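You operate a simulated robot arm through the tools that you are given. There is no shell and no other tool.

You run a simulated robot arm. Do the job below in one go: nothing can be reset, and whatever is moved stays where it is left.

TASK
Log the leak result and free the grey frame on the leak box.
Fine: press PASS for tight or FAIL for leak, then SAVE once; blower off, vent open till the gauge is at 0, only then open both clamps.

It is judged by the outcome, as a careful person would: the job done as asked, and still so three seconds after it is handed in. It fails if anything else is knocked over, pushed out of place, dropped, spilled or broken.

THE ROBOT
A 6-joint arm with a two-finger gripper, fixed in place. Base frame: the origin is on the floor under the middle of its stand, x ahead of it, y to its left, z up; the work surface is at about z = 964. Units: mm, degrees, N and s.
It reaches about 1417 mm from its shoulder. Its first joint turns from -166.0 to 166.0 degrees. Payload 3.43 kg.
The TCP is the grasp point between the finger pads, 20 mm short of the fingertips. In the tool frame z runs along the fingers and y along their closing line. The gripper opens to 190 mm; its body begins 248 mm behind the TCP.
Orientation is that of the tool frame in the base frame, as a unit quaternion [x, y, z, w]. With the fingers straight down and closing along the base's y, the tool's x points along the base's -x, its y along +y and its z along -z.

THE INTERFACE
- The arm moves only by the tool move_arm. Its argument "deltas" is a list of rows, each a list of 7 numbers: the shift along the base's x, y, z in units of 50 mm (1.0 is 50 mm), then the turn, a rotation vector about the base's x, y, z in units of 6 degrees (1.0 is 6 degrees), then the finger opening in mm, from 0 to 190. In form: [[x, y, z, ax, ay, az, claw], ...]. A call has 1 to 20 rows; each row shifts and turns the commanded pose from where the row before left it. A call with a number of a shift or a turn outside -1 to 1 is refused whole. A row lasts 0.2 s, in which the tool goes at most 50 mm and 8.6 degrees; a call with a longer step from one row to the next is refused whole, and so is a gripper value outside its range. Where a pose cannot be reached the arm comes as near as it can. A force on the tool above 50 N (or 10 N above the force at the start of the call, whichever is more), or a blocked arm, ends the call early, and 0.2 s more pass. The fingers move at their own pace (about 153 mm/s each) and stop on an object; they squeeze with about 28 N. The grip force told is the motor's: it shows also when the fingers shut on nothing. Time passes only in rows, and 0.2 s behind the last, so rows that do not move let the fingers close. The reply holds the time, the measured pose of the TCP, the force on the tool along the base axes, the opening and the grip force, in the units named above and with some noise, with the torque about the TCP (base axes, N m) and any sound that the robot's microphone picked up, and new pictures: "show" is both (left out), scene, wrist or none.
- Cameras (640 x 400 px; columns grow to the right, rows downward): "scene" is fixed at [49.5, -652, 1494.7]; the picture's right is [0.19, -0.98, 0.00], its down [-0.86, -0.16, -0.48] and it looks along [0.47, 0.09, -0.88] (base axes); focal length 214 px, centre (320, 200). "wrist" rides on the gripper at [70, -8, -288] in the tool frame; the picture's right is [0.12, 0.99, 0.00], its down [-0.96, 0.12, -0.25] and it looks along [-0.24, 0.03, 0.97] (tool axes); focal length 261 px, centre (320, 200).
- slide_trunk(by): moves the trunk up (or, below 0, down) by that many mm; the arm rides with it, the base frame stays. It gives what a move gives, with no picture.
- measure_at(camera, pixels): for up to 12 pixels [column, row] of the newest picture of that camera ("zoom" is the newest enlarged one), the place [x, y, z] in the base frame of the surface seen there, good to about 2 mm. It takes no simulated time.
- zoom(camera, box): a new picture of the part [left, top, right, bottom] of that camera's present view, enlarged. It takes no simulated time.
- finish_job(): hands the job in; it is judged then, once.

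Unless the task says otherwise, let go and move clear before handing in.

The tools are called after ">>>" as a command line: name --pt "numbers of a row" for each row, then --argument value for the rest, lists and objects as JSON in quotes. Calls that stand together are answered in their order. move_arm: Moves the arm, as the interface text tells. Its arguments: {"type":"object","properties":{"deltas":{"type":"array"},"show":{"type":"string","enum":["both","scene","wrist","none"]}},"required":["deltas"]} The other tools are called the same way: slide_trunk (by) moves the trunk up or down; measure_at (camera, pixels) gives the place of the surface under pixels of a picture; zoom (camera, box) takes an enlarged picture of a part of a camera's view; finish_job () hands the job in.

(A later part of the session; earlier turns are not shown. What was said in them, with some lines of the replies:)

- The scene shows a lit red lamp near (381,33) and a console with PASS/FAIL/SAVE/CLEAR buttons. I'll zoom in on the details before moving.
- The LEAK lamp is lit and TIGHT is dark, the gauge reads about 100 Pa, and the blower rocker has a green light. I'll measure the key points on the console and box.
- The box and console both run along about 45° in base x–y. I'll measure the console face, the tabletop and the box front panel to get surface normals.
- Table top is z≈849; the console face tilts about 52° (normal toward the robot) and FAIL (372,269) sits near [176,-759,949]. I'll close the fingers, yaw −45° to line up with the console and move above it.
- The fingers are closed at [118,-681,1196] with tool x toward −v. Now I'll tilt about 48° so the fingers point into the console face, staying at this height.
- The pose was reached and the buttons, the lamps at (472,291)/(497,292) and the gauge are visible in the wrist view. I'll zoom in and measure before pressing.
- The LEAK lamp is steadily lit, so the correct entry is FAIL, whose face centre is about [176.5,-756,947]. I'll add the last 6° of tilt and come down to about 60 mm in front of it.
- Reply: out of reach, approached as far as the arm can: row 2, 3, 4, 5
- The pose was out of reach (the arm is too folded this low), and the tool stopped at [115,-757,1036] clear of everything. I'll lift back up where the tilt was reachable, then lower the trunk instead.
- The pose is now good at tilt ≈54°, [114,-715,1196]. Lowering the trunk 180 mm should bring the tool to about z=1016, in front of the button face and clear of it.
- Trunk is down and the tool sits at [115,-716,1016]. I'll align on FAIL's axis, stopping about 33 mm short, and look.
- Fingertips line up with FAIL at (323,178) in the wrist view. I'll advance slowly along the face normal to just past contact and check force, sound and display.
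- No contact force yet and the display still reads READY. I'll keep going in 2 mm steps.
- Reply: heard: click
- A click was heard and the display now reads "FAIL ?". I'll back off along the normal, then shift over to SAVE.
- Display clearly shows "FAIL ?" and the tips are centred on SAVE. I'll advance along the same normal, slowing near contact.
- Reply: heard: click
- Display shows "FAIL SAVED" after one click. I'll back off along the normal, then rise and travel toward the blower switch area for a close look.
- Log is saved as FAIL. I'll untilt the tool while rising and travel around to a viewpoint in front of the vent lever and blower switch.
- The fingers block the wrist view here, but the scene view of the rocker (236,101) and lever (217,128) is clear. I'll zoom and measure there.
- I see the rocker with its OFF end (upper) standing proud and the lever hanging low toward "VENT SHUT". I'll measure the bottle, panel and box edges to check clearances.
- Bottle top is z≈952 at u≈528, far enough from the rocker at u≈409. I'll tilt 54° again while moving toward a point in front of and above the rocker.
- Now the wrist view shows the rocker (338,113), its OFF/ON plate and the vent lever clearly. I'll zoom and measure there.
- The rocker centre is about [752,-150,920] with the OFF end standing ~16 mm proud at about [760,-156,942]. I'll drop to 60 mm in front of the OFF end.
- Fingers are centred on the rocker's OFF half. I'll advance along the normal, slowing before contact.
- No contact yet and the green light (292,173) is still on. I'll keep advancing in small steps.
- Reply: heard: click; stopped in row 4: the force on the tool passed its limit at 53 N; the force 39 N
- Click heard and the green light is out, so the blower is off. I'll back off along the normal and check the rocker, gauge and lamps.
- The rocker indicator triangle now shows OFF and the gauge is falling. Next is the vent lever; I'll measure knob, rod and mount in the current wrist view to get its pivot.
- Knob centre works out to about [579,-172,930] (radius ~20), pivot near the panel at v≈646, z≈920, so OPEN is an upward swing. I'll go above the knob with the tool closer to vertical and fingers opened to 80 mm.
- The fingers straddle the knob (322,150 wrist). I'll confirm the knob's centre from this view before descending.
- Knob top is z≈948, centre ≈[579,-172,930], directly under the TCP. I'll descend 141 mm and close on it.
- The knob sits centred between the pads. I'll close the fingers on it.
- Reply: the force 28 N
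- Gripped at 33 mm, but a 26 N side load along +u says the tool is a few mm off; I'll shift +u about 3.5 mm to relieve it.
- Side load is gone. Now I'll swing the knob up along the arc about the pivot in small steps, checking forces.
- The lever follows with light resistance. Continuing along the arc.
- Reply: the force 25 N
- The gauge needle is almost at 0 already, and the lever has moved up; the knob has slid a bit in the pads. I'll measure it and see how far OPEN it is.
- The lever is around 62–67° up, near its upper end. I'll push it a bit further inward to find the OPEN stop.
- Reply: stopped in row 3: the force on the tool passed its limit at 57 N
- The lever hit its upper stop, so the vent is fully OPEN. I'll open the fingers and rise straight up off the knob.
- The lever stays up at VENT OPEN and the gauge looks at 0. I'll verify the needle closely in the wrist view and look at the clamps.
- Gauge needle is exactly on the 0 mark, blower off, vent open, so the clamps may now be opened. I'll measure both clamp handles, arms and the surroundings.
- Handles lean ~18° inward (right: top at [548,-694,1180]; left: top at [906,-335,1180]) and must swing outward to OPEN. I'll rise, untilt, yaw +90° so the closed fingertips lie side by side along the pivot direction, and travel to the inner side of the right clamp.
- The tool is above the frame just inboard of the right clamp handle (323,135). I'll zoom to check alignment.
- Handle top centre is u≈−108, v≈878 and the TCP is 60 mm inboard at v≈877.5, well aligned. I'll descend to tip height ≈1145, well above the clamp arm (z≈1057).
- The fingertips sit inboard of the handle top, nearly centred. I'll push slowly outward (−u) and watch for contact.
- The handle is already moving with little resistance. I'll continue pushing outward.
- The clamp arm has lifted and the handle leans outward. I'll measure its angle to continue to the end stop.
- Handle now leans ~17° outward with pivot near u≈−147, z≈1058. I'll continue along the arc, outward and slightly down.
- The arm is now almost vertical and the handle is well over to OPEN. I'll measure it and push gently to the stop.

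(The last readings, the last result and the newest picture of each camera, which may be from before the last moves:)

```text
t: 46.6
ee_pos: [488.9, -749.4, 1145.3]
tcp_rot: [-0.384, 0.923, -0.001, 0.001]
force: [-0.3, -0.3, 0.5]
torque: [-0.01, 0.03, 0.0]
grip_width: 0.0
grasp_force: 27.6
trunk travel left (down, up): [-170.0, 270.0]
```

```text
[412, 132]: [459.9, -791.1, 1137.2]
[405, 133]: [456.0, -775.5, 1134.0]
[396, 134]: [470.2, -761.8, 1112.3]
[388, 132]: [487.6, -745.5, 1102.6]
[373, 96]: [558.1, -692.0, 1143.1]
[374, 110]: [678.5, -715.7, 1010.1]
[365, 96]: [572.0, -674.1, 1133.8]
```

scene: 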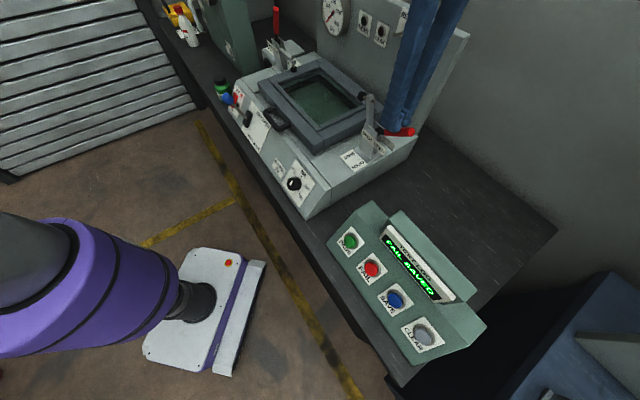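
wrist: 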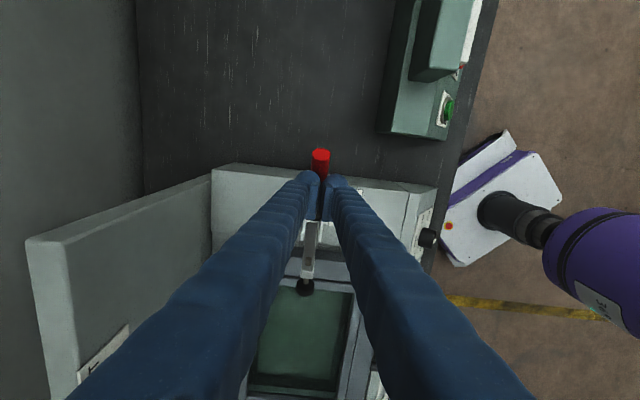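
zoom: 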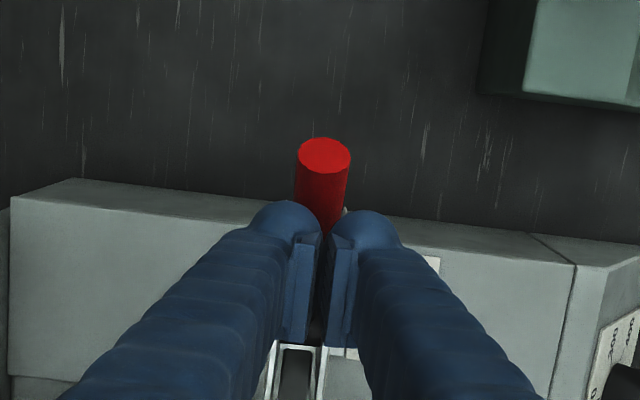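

Handle is about 46° outward. I'll continue the arc gently until it meets its stop.

>>> move_arm --pt "-0.081 -0.081 -0.12 0 0 0 0" --pt "-0.081 -0.081 -0.12 0 0 0 0" --pt "-0.081 -0.081 -0.12 0 0 0 0" --pt "-0.046 -0.046 -0.11 0 0 0 0" --pt "-0.046 -0.046 -0.11 0 0 0 0"

>>> zoom --camera "scene" --box '[320, 30, 440, 160]'

```text
t: 47.1
ee_pos: [490.6, -753.2, 1143.8]
tcp_rot: [-0.385, 0.923, -0.006, 0.006]
force: [8.5, -3.0, 8.8]
torque: [-0.17, -0.02, 0.17]
grip_width: 6.1
grasp_force: 27.9
trunk travel left (down, up): [-170.0, 270.0]
stopped in row 2: the force on the tool passed its limit at 57 N (the readings are from after the stop); the commanded pose is now the measured one
```

scene: 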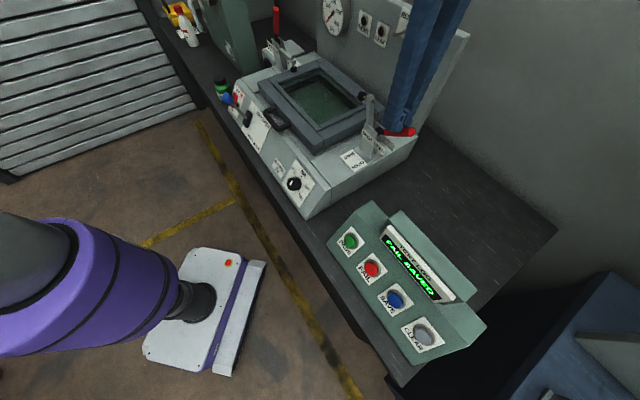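
wrist: 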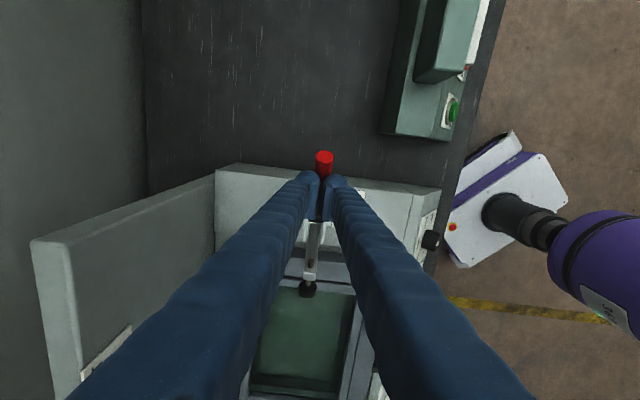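

```text
3.08 times, centred on (380, 95) of scene
```

zoom: 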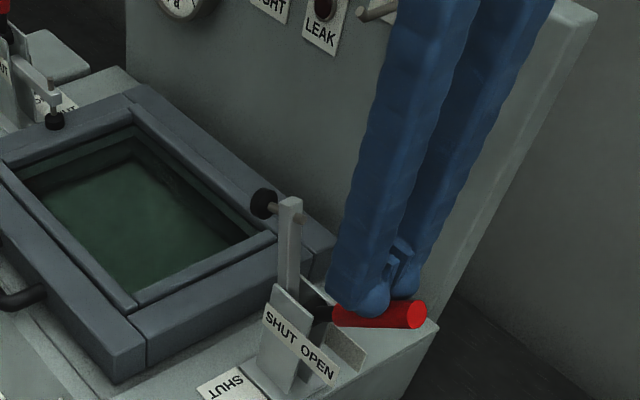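

The handle met its end stop (57 N) with the arm fully raised, so the right clamp is OPEN. I'll lift away gently and check it stays.

>>> move_arm --pt "0.05 0.05 0.2 0 0 0 0" --pt "0.05 0.05 0.5 0 0 0 0" --pt "0 0 0.8 0 0 0 0" --pt "0 0 0.8 0 0 0 0" --pt "0 0 0.8 0 0 0 0" --pt "0 0 0 0 0 0 0"

>>> zoom --camera "scene" --box '[320, 30, 440, 160]'

>>> zoom --camera "scene" --box '[250, 0, 370, 80]'

```text
t: 48.5
ee_pos: [487.5, -734.0, 1291.0]
tcp_rot: [-0.385, 0.923, -0.003, 0.005]
force: [1.4, 1.3, 0.9]
torque: [-0.3, 0.17, -0.03]
grip_width: 0.0
grasp_force: 34.0
out of reach, approached as far as the arm can: row 5
trunk travel left (down, up): [-170.0, 270.0]
```

scene: 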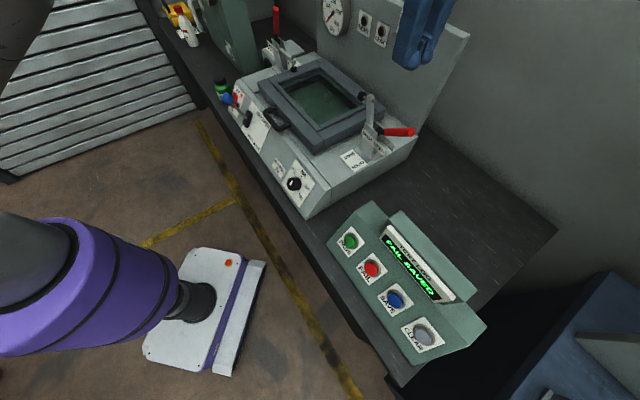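
wrist: 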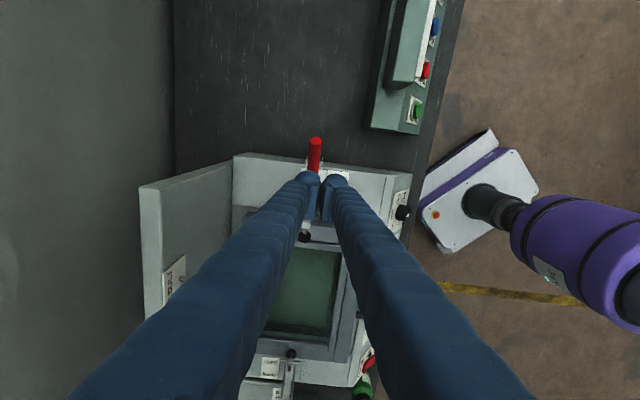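

```text
3.08 times, centred on (380, 95) of scene
```

zoom: 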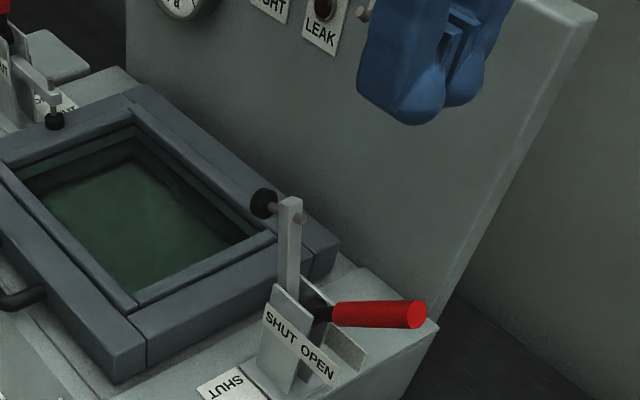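

```text
5.00 times, centred on (310, 40) of scene
```

zoom: 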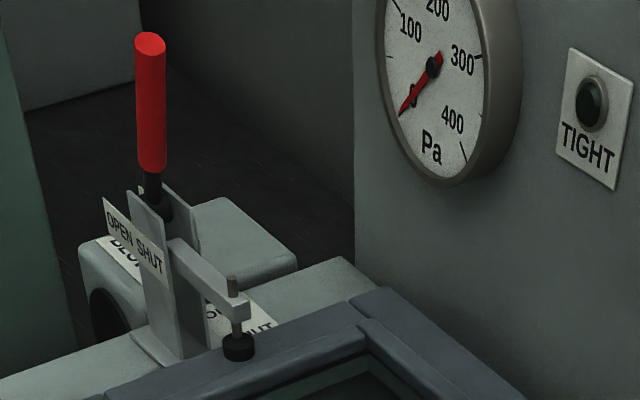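

Right clamp stays open; the gauge still reads 0. For the left clamp I'll tilt the tool ~30° (for reach) and travel over to the inner side of its handle.

>>> move_arm --pt "0 0 0 -0.707 -0.707 0 0" --pt "0 0 0 -0.707 -0.707 0 0" --pt "0 0 0 -0.707 -0.707 0 0" --pt "0 0 0 -0.707 -0.707 0 0" --pt "0 0 0 -0.707 -0.707 0 0" --pt "0.67 0.65 -0.05 0 0 0 0" --pt "0.67 0.65 -0.05 0 0 0 0" --pt "0.67 0.65 -0.05 0 0 0 0" --pt "0.67 0.65 -0.05 0 0 0 0" --pt "0.67 0.65 -0.05 0 0 0 0" --pt "0.67 0.65 -0.05 0 0 0 0" --pt "0.67 0.65 -0.05 0 0 0 0" --pt "0.67 0.65 -0.05 0 0 0 0" --pt "0.67 0.65 -0.05 0 0 0 0" --pt "0.67 0.65 -0.05 0 0 0 0" --pt "0.67 0.65 -0.05 0 0 0 0" --pt "0 0 0 0 0 0 0"

>>> zoom --camera "scene" --box '[240, 0, 360, 80]'

```text
t: 52.1
ee_pos: [855.8, -379.6, 1263.1]
tcp_rot: [-0.371, 0.89, -0.243, 0.103]
force: [0.2, 0.7, 0.5]
torque: [-0.04, 0.02, 0.0]
grip_width: 0.0
grasp_force: 34.5
trunk travel left (down, up): [-170.0, 270.0]
```

scene: 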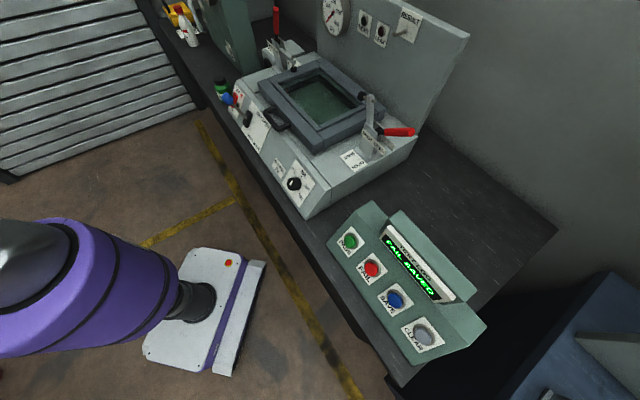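
wrist: 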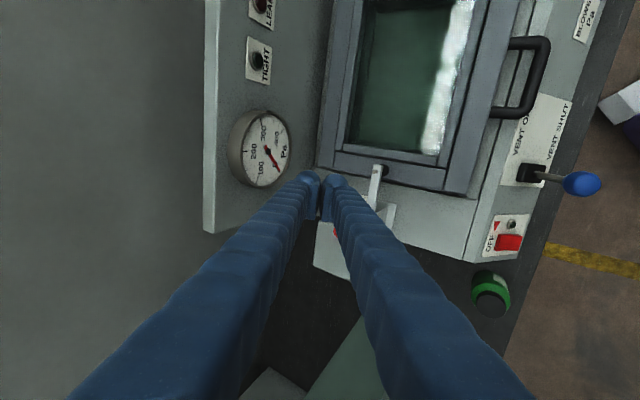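

```text
5.00 times, centred on (300, 40) of scene
```

zoom: 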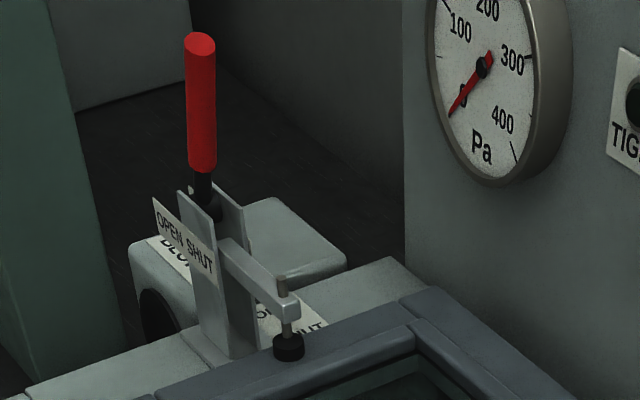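

The tool is inboard of the left handle (u≈337 vs handle ≈400), gauge still at 0. I'll descend to handle height.

>>> move_arm --pt "0 0 -0.65 0 0 0 0" --pt "0 0 -0.65 0 0 0 0" --pt "0 0 -0.65 0 0 0 0" --pt "0 0 0 0 0 0 0"

>>> zoom --camera "scene" --box '[240, 0, 360, 80]'

>>> zoom --camera "wrist" --box '[230, 130, 430, 280]'

```text
t: 53.1
ee_pos: [855.6, -380.0, 1164.8]
tcp_rot: [-0.372, 0.89, -0.242, 0.103]
force: [-0.7, 0.3, 0.0]
torque: [-0.01, 0.02, 0.02]
grip_width: 0.0
grasp_force: 34.3
trunk travel left (down, up): [-170.0, 270.0]
```

scene: 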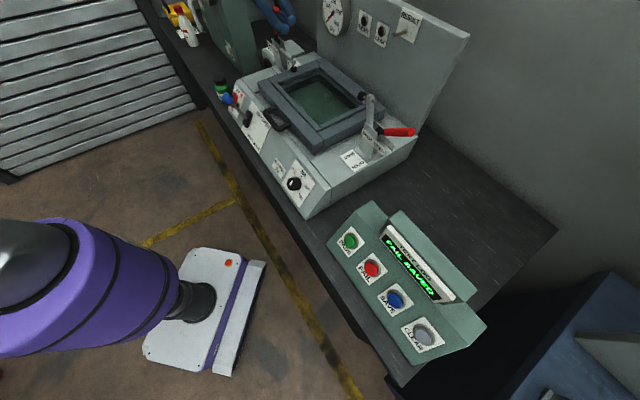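
wrist: 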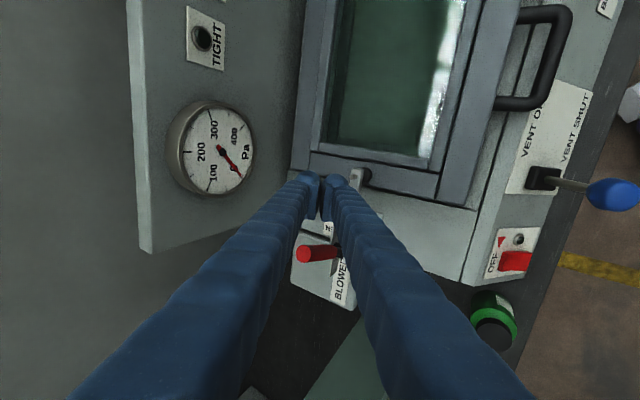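

```text
5.00 times, centred on (300, 40) of scene
```

zoom: 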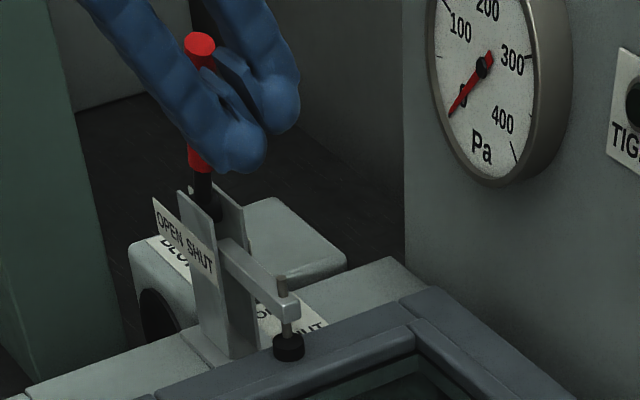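

```text
2.67 times, centred on (330, 205) of wrist
```

zoom: 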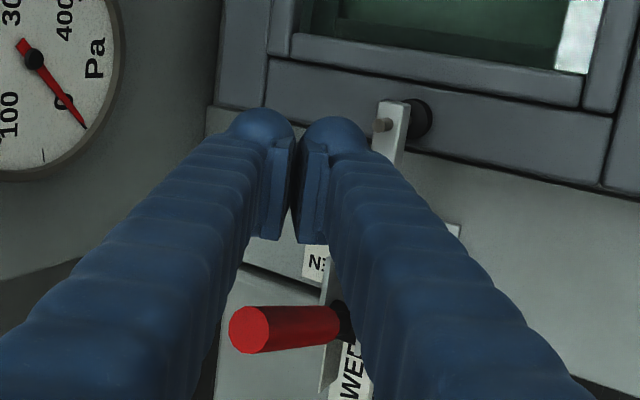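

The fingertips straddle the line to the left handle, inboard of it. I'll push slowly outward (+u).

>>> move_arm --pt "0.13 0.13 0 0 0 0 0" --pt "0.13 0.13 0 0 0 0 0" --pt "0.13 0.13 0 0 0 0 0" --pt "0.13 0.13 0 0 0 0 0" --pt "0.13 0.13 0 0 0 0 0"

>>> zoom --camera "scene" --box '[240, 0, 360, 80]'

>>> zoom --camera "wrist" --box '[230, 130, 430, 280]'

```text
t: 54.3
ee_pos: [888.5, -347.4, 1164.8]
tcp_rot: [-0.373, 0.89, -0.241, 0.102]
force: [0.1, 0.3, 0.4]
torque: [-0.01, 0.01, -0.06]
grip_width: 0.1
grasp_force: 34.0
trunk travel left (down, up): [-170.0, 270.0]
```

scene: 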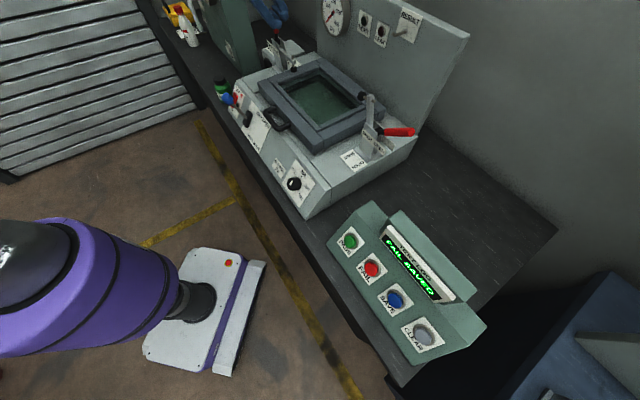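
wrist: 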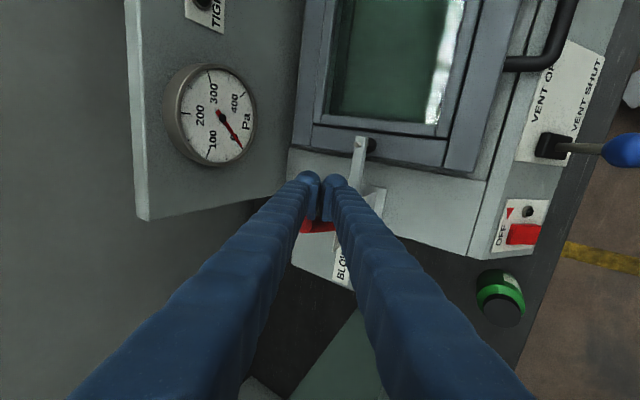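

```text
5.00 times, centred on (300, 40) of scene
```

zoom: 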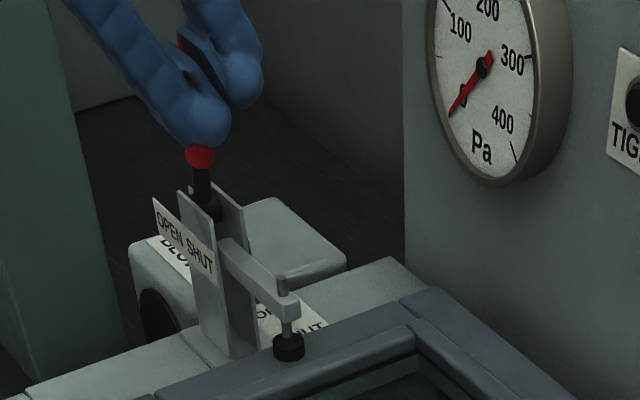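

```text
2.67 times, centred on (330, 205) of wrist
```

zoom: 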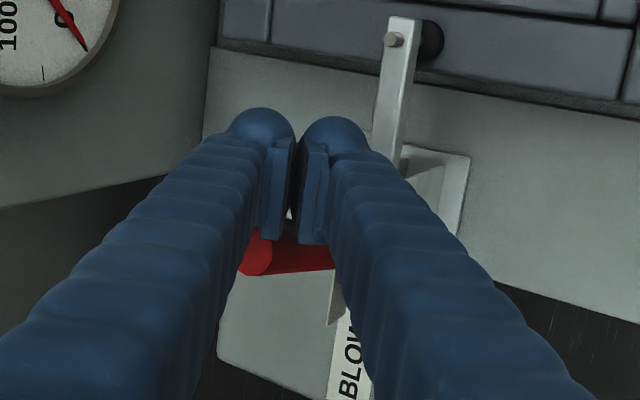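

Fingers are just at the handle now; continuing outward.

>>> move_arm --pt "0.14 0.14 0 0 0 0 0" --pt "0.14 0.14 0 0 0 0 0" --pt "0.14 0.14 0 0 0 0 0" --pt "0.14 0.14 0 0 0 0 0"

>>> zoom --camera "scene" --box '[240, 0, 360, 80]'

>>> zoom --camera "wrist" --box '[230, 130, 430, 280]'

```text
t: 55.3
ee_pos: [915.5, -320.2, 1163.3]
tcp_rot: [-0.372, 0.89, -0.242, 0.102]
force: [-0.3, -0.2, 0.3]
torque: [-0.02, -0.03, 0.0]
grip_width: 0.2
grasp_force: 34.0
trunk travel left (down, up): [-170.0, 270.0]
```

scene: 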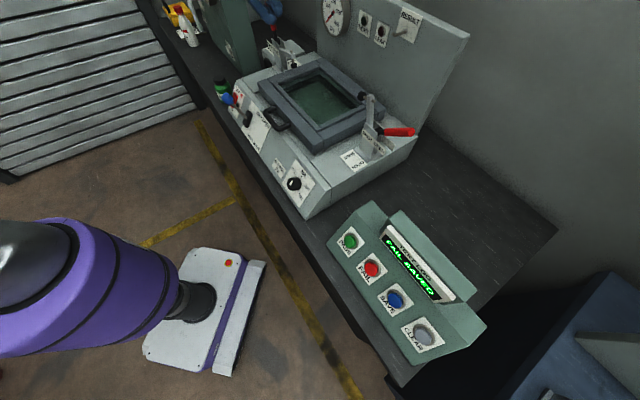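
wrist: 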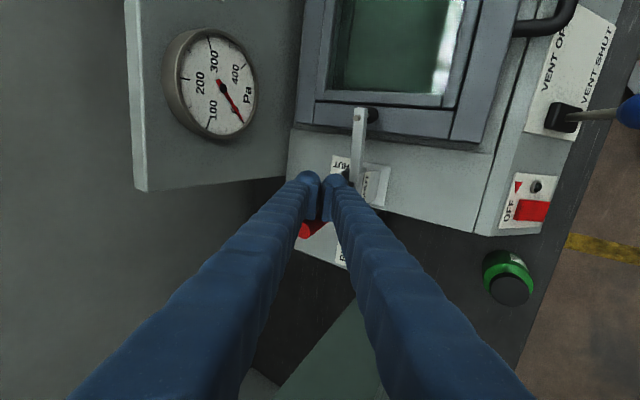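

```text
5.00 times, centred on (300, 40) of scene
```

zoom: 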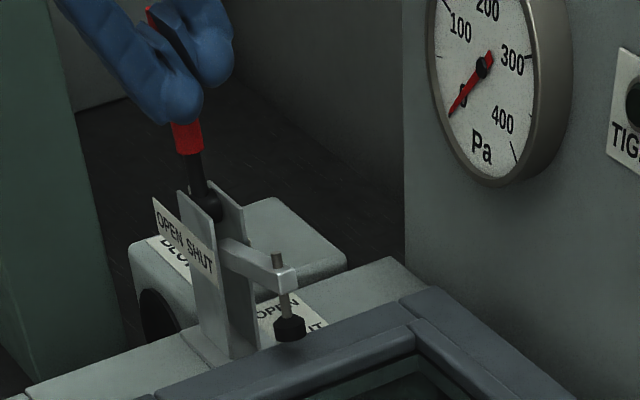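

```text
2.67 times, centred on (330, 205) of wrist
```

zoom: 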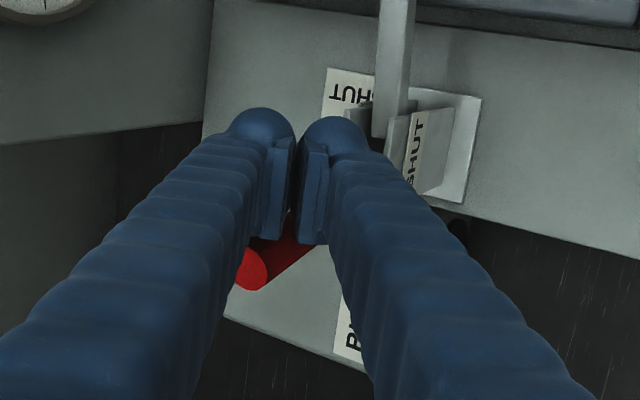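

The pad on the left clamp is lifting. I'll keep following the mirrored arc.

>>> move_arm --pt "0.12 0.12 0 0 0 0 0" --pt "0.11 0.11 0 0 0 0 0" --pt "0.099 0.099 -0.04 0 0 0 0" --pt "0.099 0.099 -0.04 0 0 0 0" --pt "0.099 0.099 -0.04 0 0 0 0"

>>> zoom --camera "scene" --box '[240, 0, 360, 80]'

>>> zoom --camera "wrist" --box '[230, 130, 430, 280]'

```text
t: 56.5
ee_pos: [943.0, -293.2, 1156.9]
tcp_rot: [-0.372, 0.89, -0.243, 0.102]
force: [0.4, -0.3, 0.0]
torque: [0.0, 0.0, -0.03]
grip_width: 0.0
grasp_force: 33.9
trunk travel left (down, up): [-170.0, 270.0]
```

scene: 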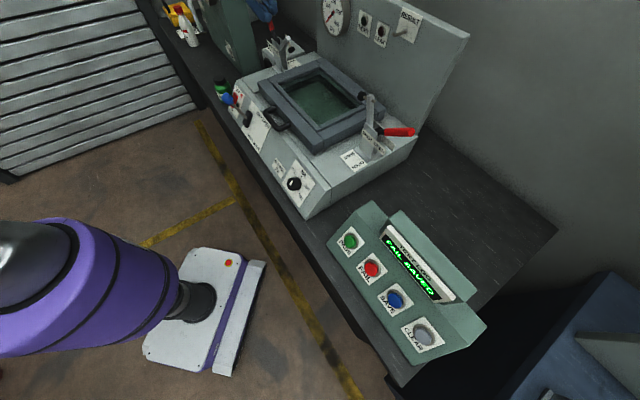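
wrist: 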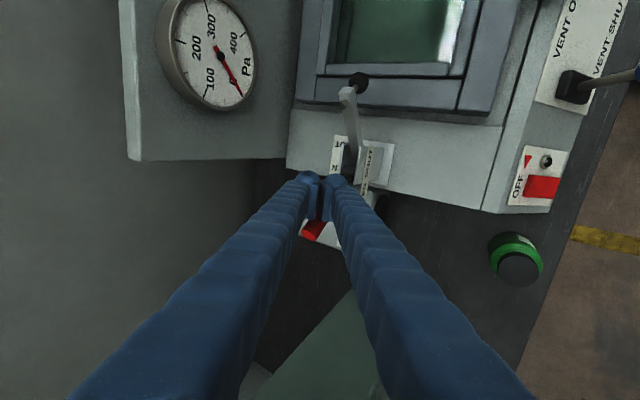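

```text
5.00 times, centred on (300, 40) of scene
```

zoom: 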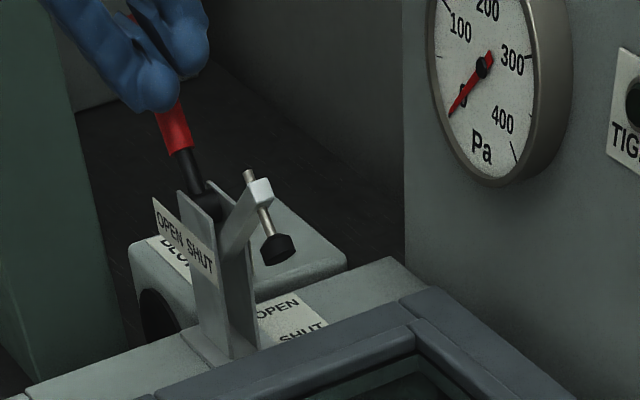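

```text
2.67 times, centred on (330, 205) of wrist
```

zoom: 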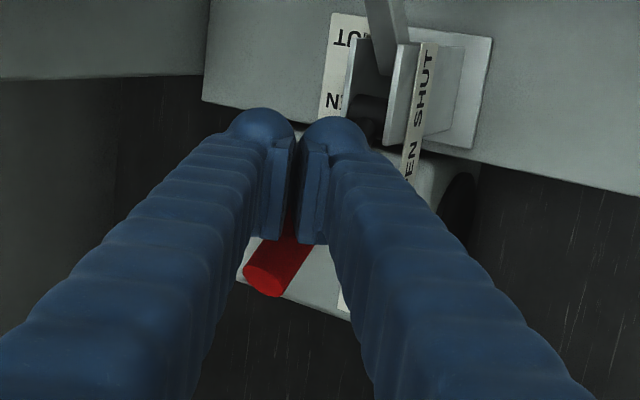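

The arm is well up. Continuing outward and down until the stop.

>>> move_arm --pt "0.1 0.1 -0.08 0 0 0 0" --pt "0.1 0.1 -0.08 0 0 0 0" --pt "0.08 0.08 -0.09 0 0 0 0" --pt "0.06 0.06 -0.08 0 0 0 0" --pt "0.05 0.05 -0.08 0 0 0 0"

>>> zoom --camera "scene" --box '[240, 0, 360, 80]'

>>> zoom --camera "wrist" --box '[230, 130, 430, 280]'

```text
t: 57.7
ee_pos: [958.2, -275.6, 1144.6]
tcp_rot: [-0.371, 0.89, -0.245, 0.104]
force: [-24.4, -13.2, 24.4]
torque: [0.06, 0.14, 0.11]
grip_width: 0.0
grasp_force: 34.2
trunk travel left (down, up): [-170.0, 270.0]
```

scene: 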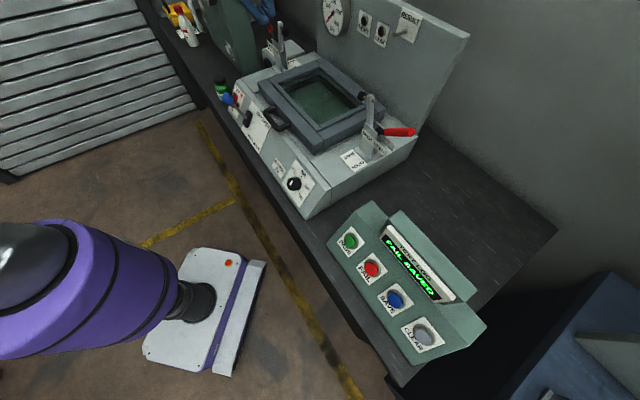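
wrist: 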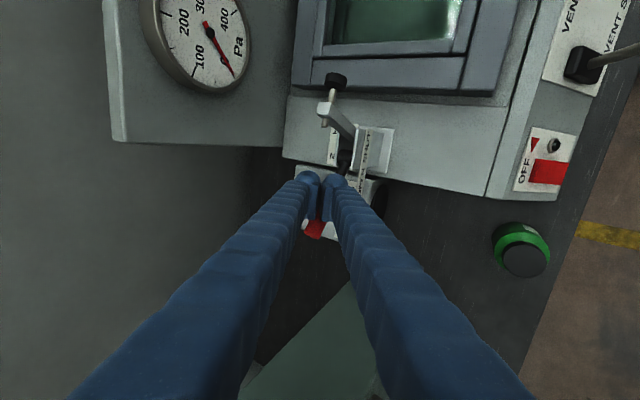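

```text
5.00 times, centred on (300, 40) of scene
```

zoom: 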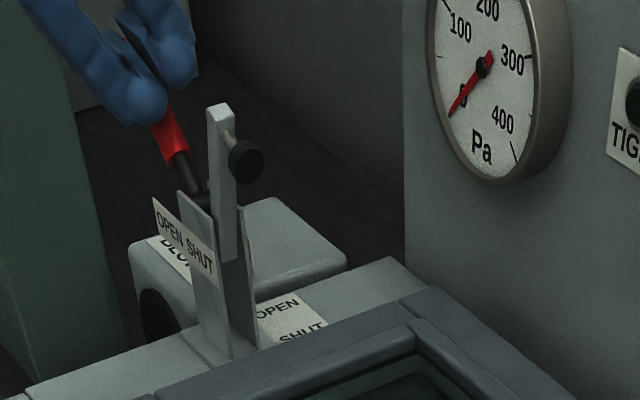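

```text
2.67 times, centred on (330, 205) of wrist
```

zoom: 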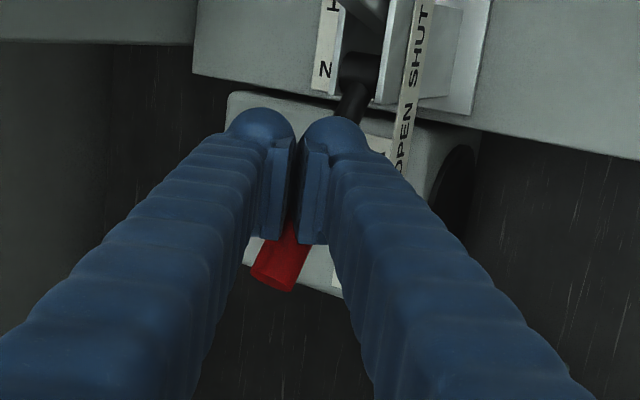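

A ~37 N reaction normal to the handle shows it has met its stop, mirroring the right clamp. One more small nudge to confirm, then I'll lift away.

>>> move_arm --pt "0.04 0.04 -0.05 0 0 0 0" --pt "0.03 0.03 -0.04 0 0 0 0" --show "none"

>>> measure_at --camera "scene" --pixels '[[273, 28], [271, 24], [283, 22], [284, 30]]'

```text
t: 58.2
ee_pos: [957.9, -273.0, 1142.7]
tcp_rot: [-0.371, 0.89, -0.245, 0.103]
force: [-26.6, 8.1, 17.6]
torque: [-0.07, 0.3, 0.67]
grip_width: 0.0
grasp_force: 33.8
trunk travel left (down, up): [-170.0, 270.0]
stopped in row 2: the force on the tool passed its limit at 52 N (the readings are from after the stop); the commanded pose is now the measured one
```

```text
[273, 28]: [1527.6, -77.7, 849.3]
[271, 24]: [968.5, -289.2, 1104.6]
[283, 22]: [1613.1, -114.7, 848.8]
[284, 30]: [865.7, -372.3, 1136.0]
```

The left handle is firmly at its stop. I'll lift straight up and then retreat toward the robot, then check everything.

>>> move_arm --pt "-0.05 -0.05 0.2 0 0 0 0" --pt "-0.05 -0.05 0.5 0 0 0 0" --pt "0 0 0.8 0 0 0 0" --pt "0 0 0.8 0 0 0 0" --pt "-0.4 0.4 0.5 0 0 0 0" --pt "-0.6 0.6 0.2 0 0 0 0" --pt "-0.6 0.6 0 0 0 0 0" --pt "-0.6 0.6 0 0.707 0.707 0 0" --pt "-0.6 0.6 0 0.707 0.707 0 0" --pt "-0.6 0.6 0 0.707 0.707 0 0" --pt "0 0 0 0.707 0.707 0 0" --pt "0 0 0 0.707 0.707 0 0" --pt "0 0 0 0 0 0 0"

>>> zoom --camera "scene" --box '[240, 0, 360, 80]'

>>> zoom --camera "scene" --box '[320, 0, 440, 160]'

>>> zoom --camera "scene" --box '[200, 70, 440, 220]'

>>> zoom --camera "scene" --box '[330, 200, 490, 360]'

```text
t: 61.0
ee_pos: [787.7, -108.7, 1290.5]
tcp_rot: [-0.385, 0.923, -0.003, 0.004]
force: [0.3, -1.0, 1.0]
torque: [0.1, -0.06, 0.0]
grip_width: 0.0
grasp_force: 33.9
trunk travel left (down, up): [-170.0, 270.0]
```

scene: 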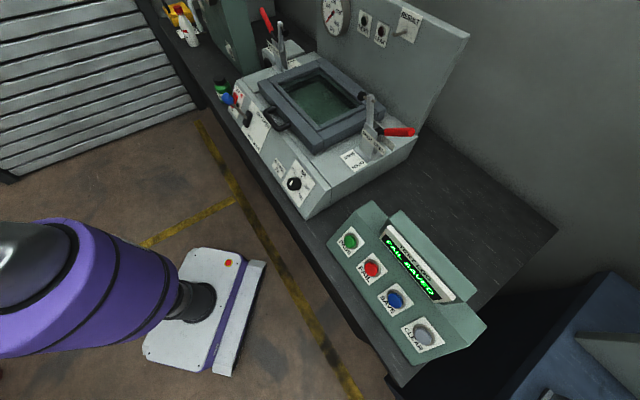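
wrist: 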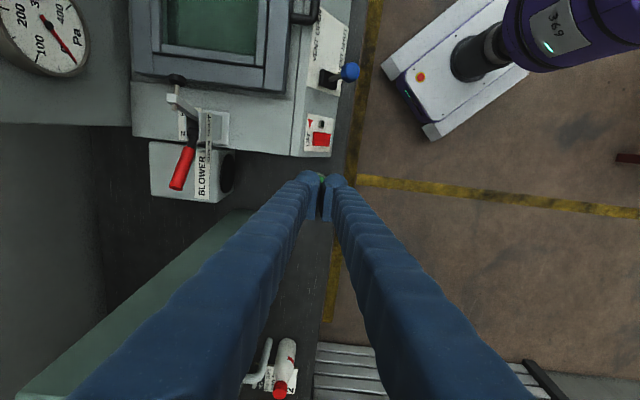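

```text
5.00 times, centred on (300, 40) of scene
```

zoom: 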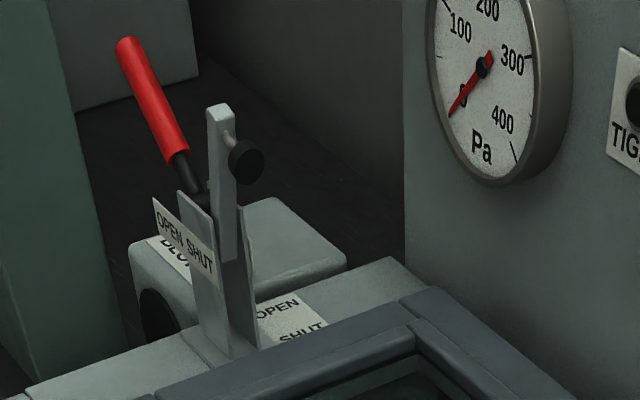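

```text
2.50 times, centred on (380, 80) of scene
```

zoom: 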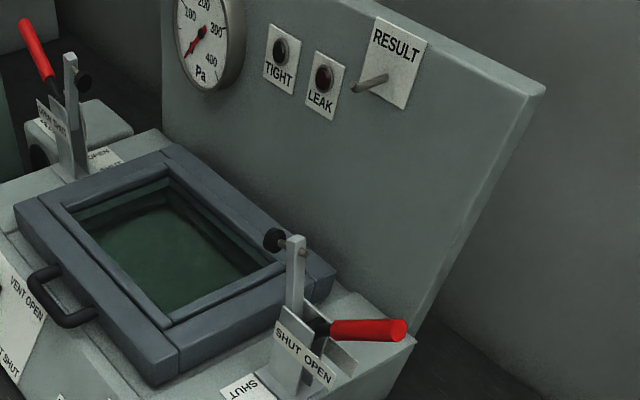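

```text
2.67 times, centred on (320, 145) of scene
```

zoom: 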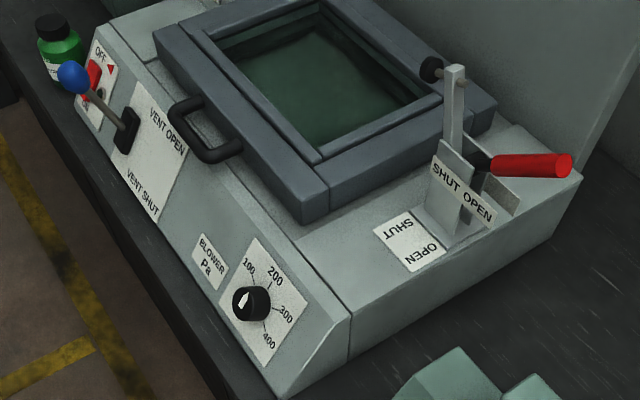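

```text
2.50 times, centred on (410, 280) of scene
```

zoom: 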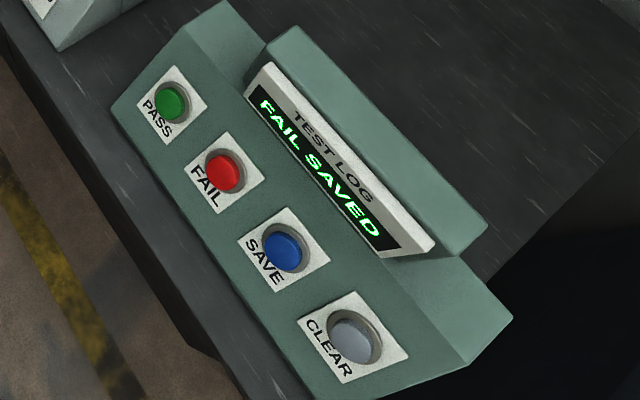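

Everything reads as wanted: display "FAIL SAVED", rocker at OFF, lever at VENT OPEN, gauge on 0, and both clamp arms raised. I'll wait a couple of seconds with the arm clear to confirm it holds.

>>> move_arm --pt "-0.3 0.3 0 0 0 0 0" --pt "0 0 0 0 0 0 0" --pt "0 0 0 0 0 0 0" --pt "0 0 0 0 0 0 0" --pt "0 0 0 0 0 0 0" --pt "0 0 0 0 0 0 0" --pt "0 0 0 0 0 0 0" --pt "0 0 0 0 0 0 0" --pt "0 0 0 0 0 0 0" --pt "0 0 0 0 0 0 0" --pt "0 0 0 0 0 0 0" --pt "0 0 0 0 0 0 0" --show "scene"

>>> zoom --camera "scene" --box '[200, 0, 440, 150]'

```text
t: 63.6
ee_pos: [774.1, -93.8, 1289.4]
tcp_rot: [-0.384, 0.923, -0.005, 0.004]
force: [0.6, -0.1, -0.7]
torque: [0.03, 0.02, 0.0]
grip_width: 0.0
grasp_force: 34.3
trunk travel left (down, up): [-170.0, 270.0]
```

scene: 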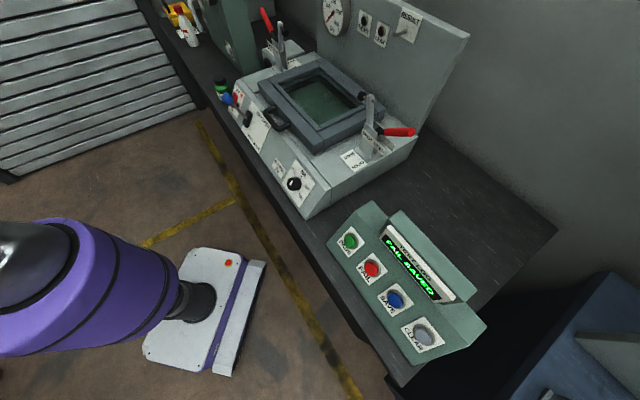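

```text
2.67 times, centred on (320, 75) of scene
```

zoom: 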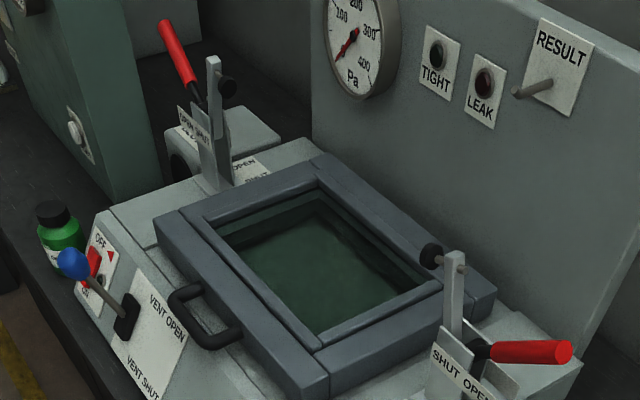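

After the wait everything holds: both clamps open, gauge at 0, vent open, blower off, log "FAIL SAVED", nothing else disturbed. Handing in.

>>> finish_job

```text
The job is handed in.
```

The leak result is logged and the grey frame is free. I then handed the job in.

- **Log:** the LEAK lamp was lit, so I pressed FAIL, then SAVE once. The display reads "FAIL SAVED".
- **Blower and vent:** the blower switch is at OFF and the vent lever is up against its OPEN stop. I checked that the gauge needle was on 0 before touching the clamps.
- **Clamps:** both handles are swung out to their stops, and the clamp arms are raised clear of the frame.

About two seconds after the arm moved clear, everything still held. I saw nothing knocked over or out of place.
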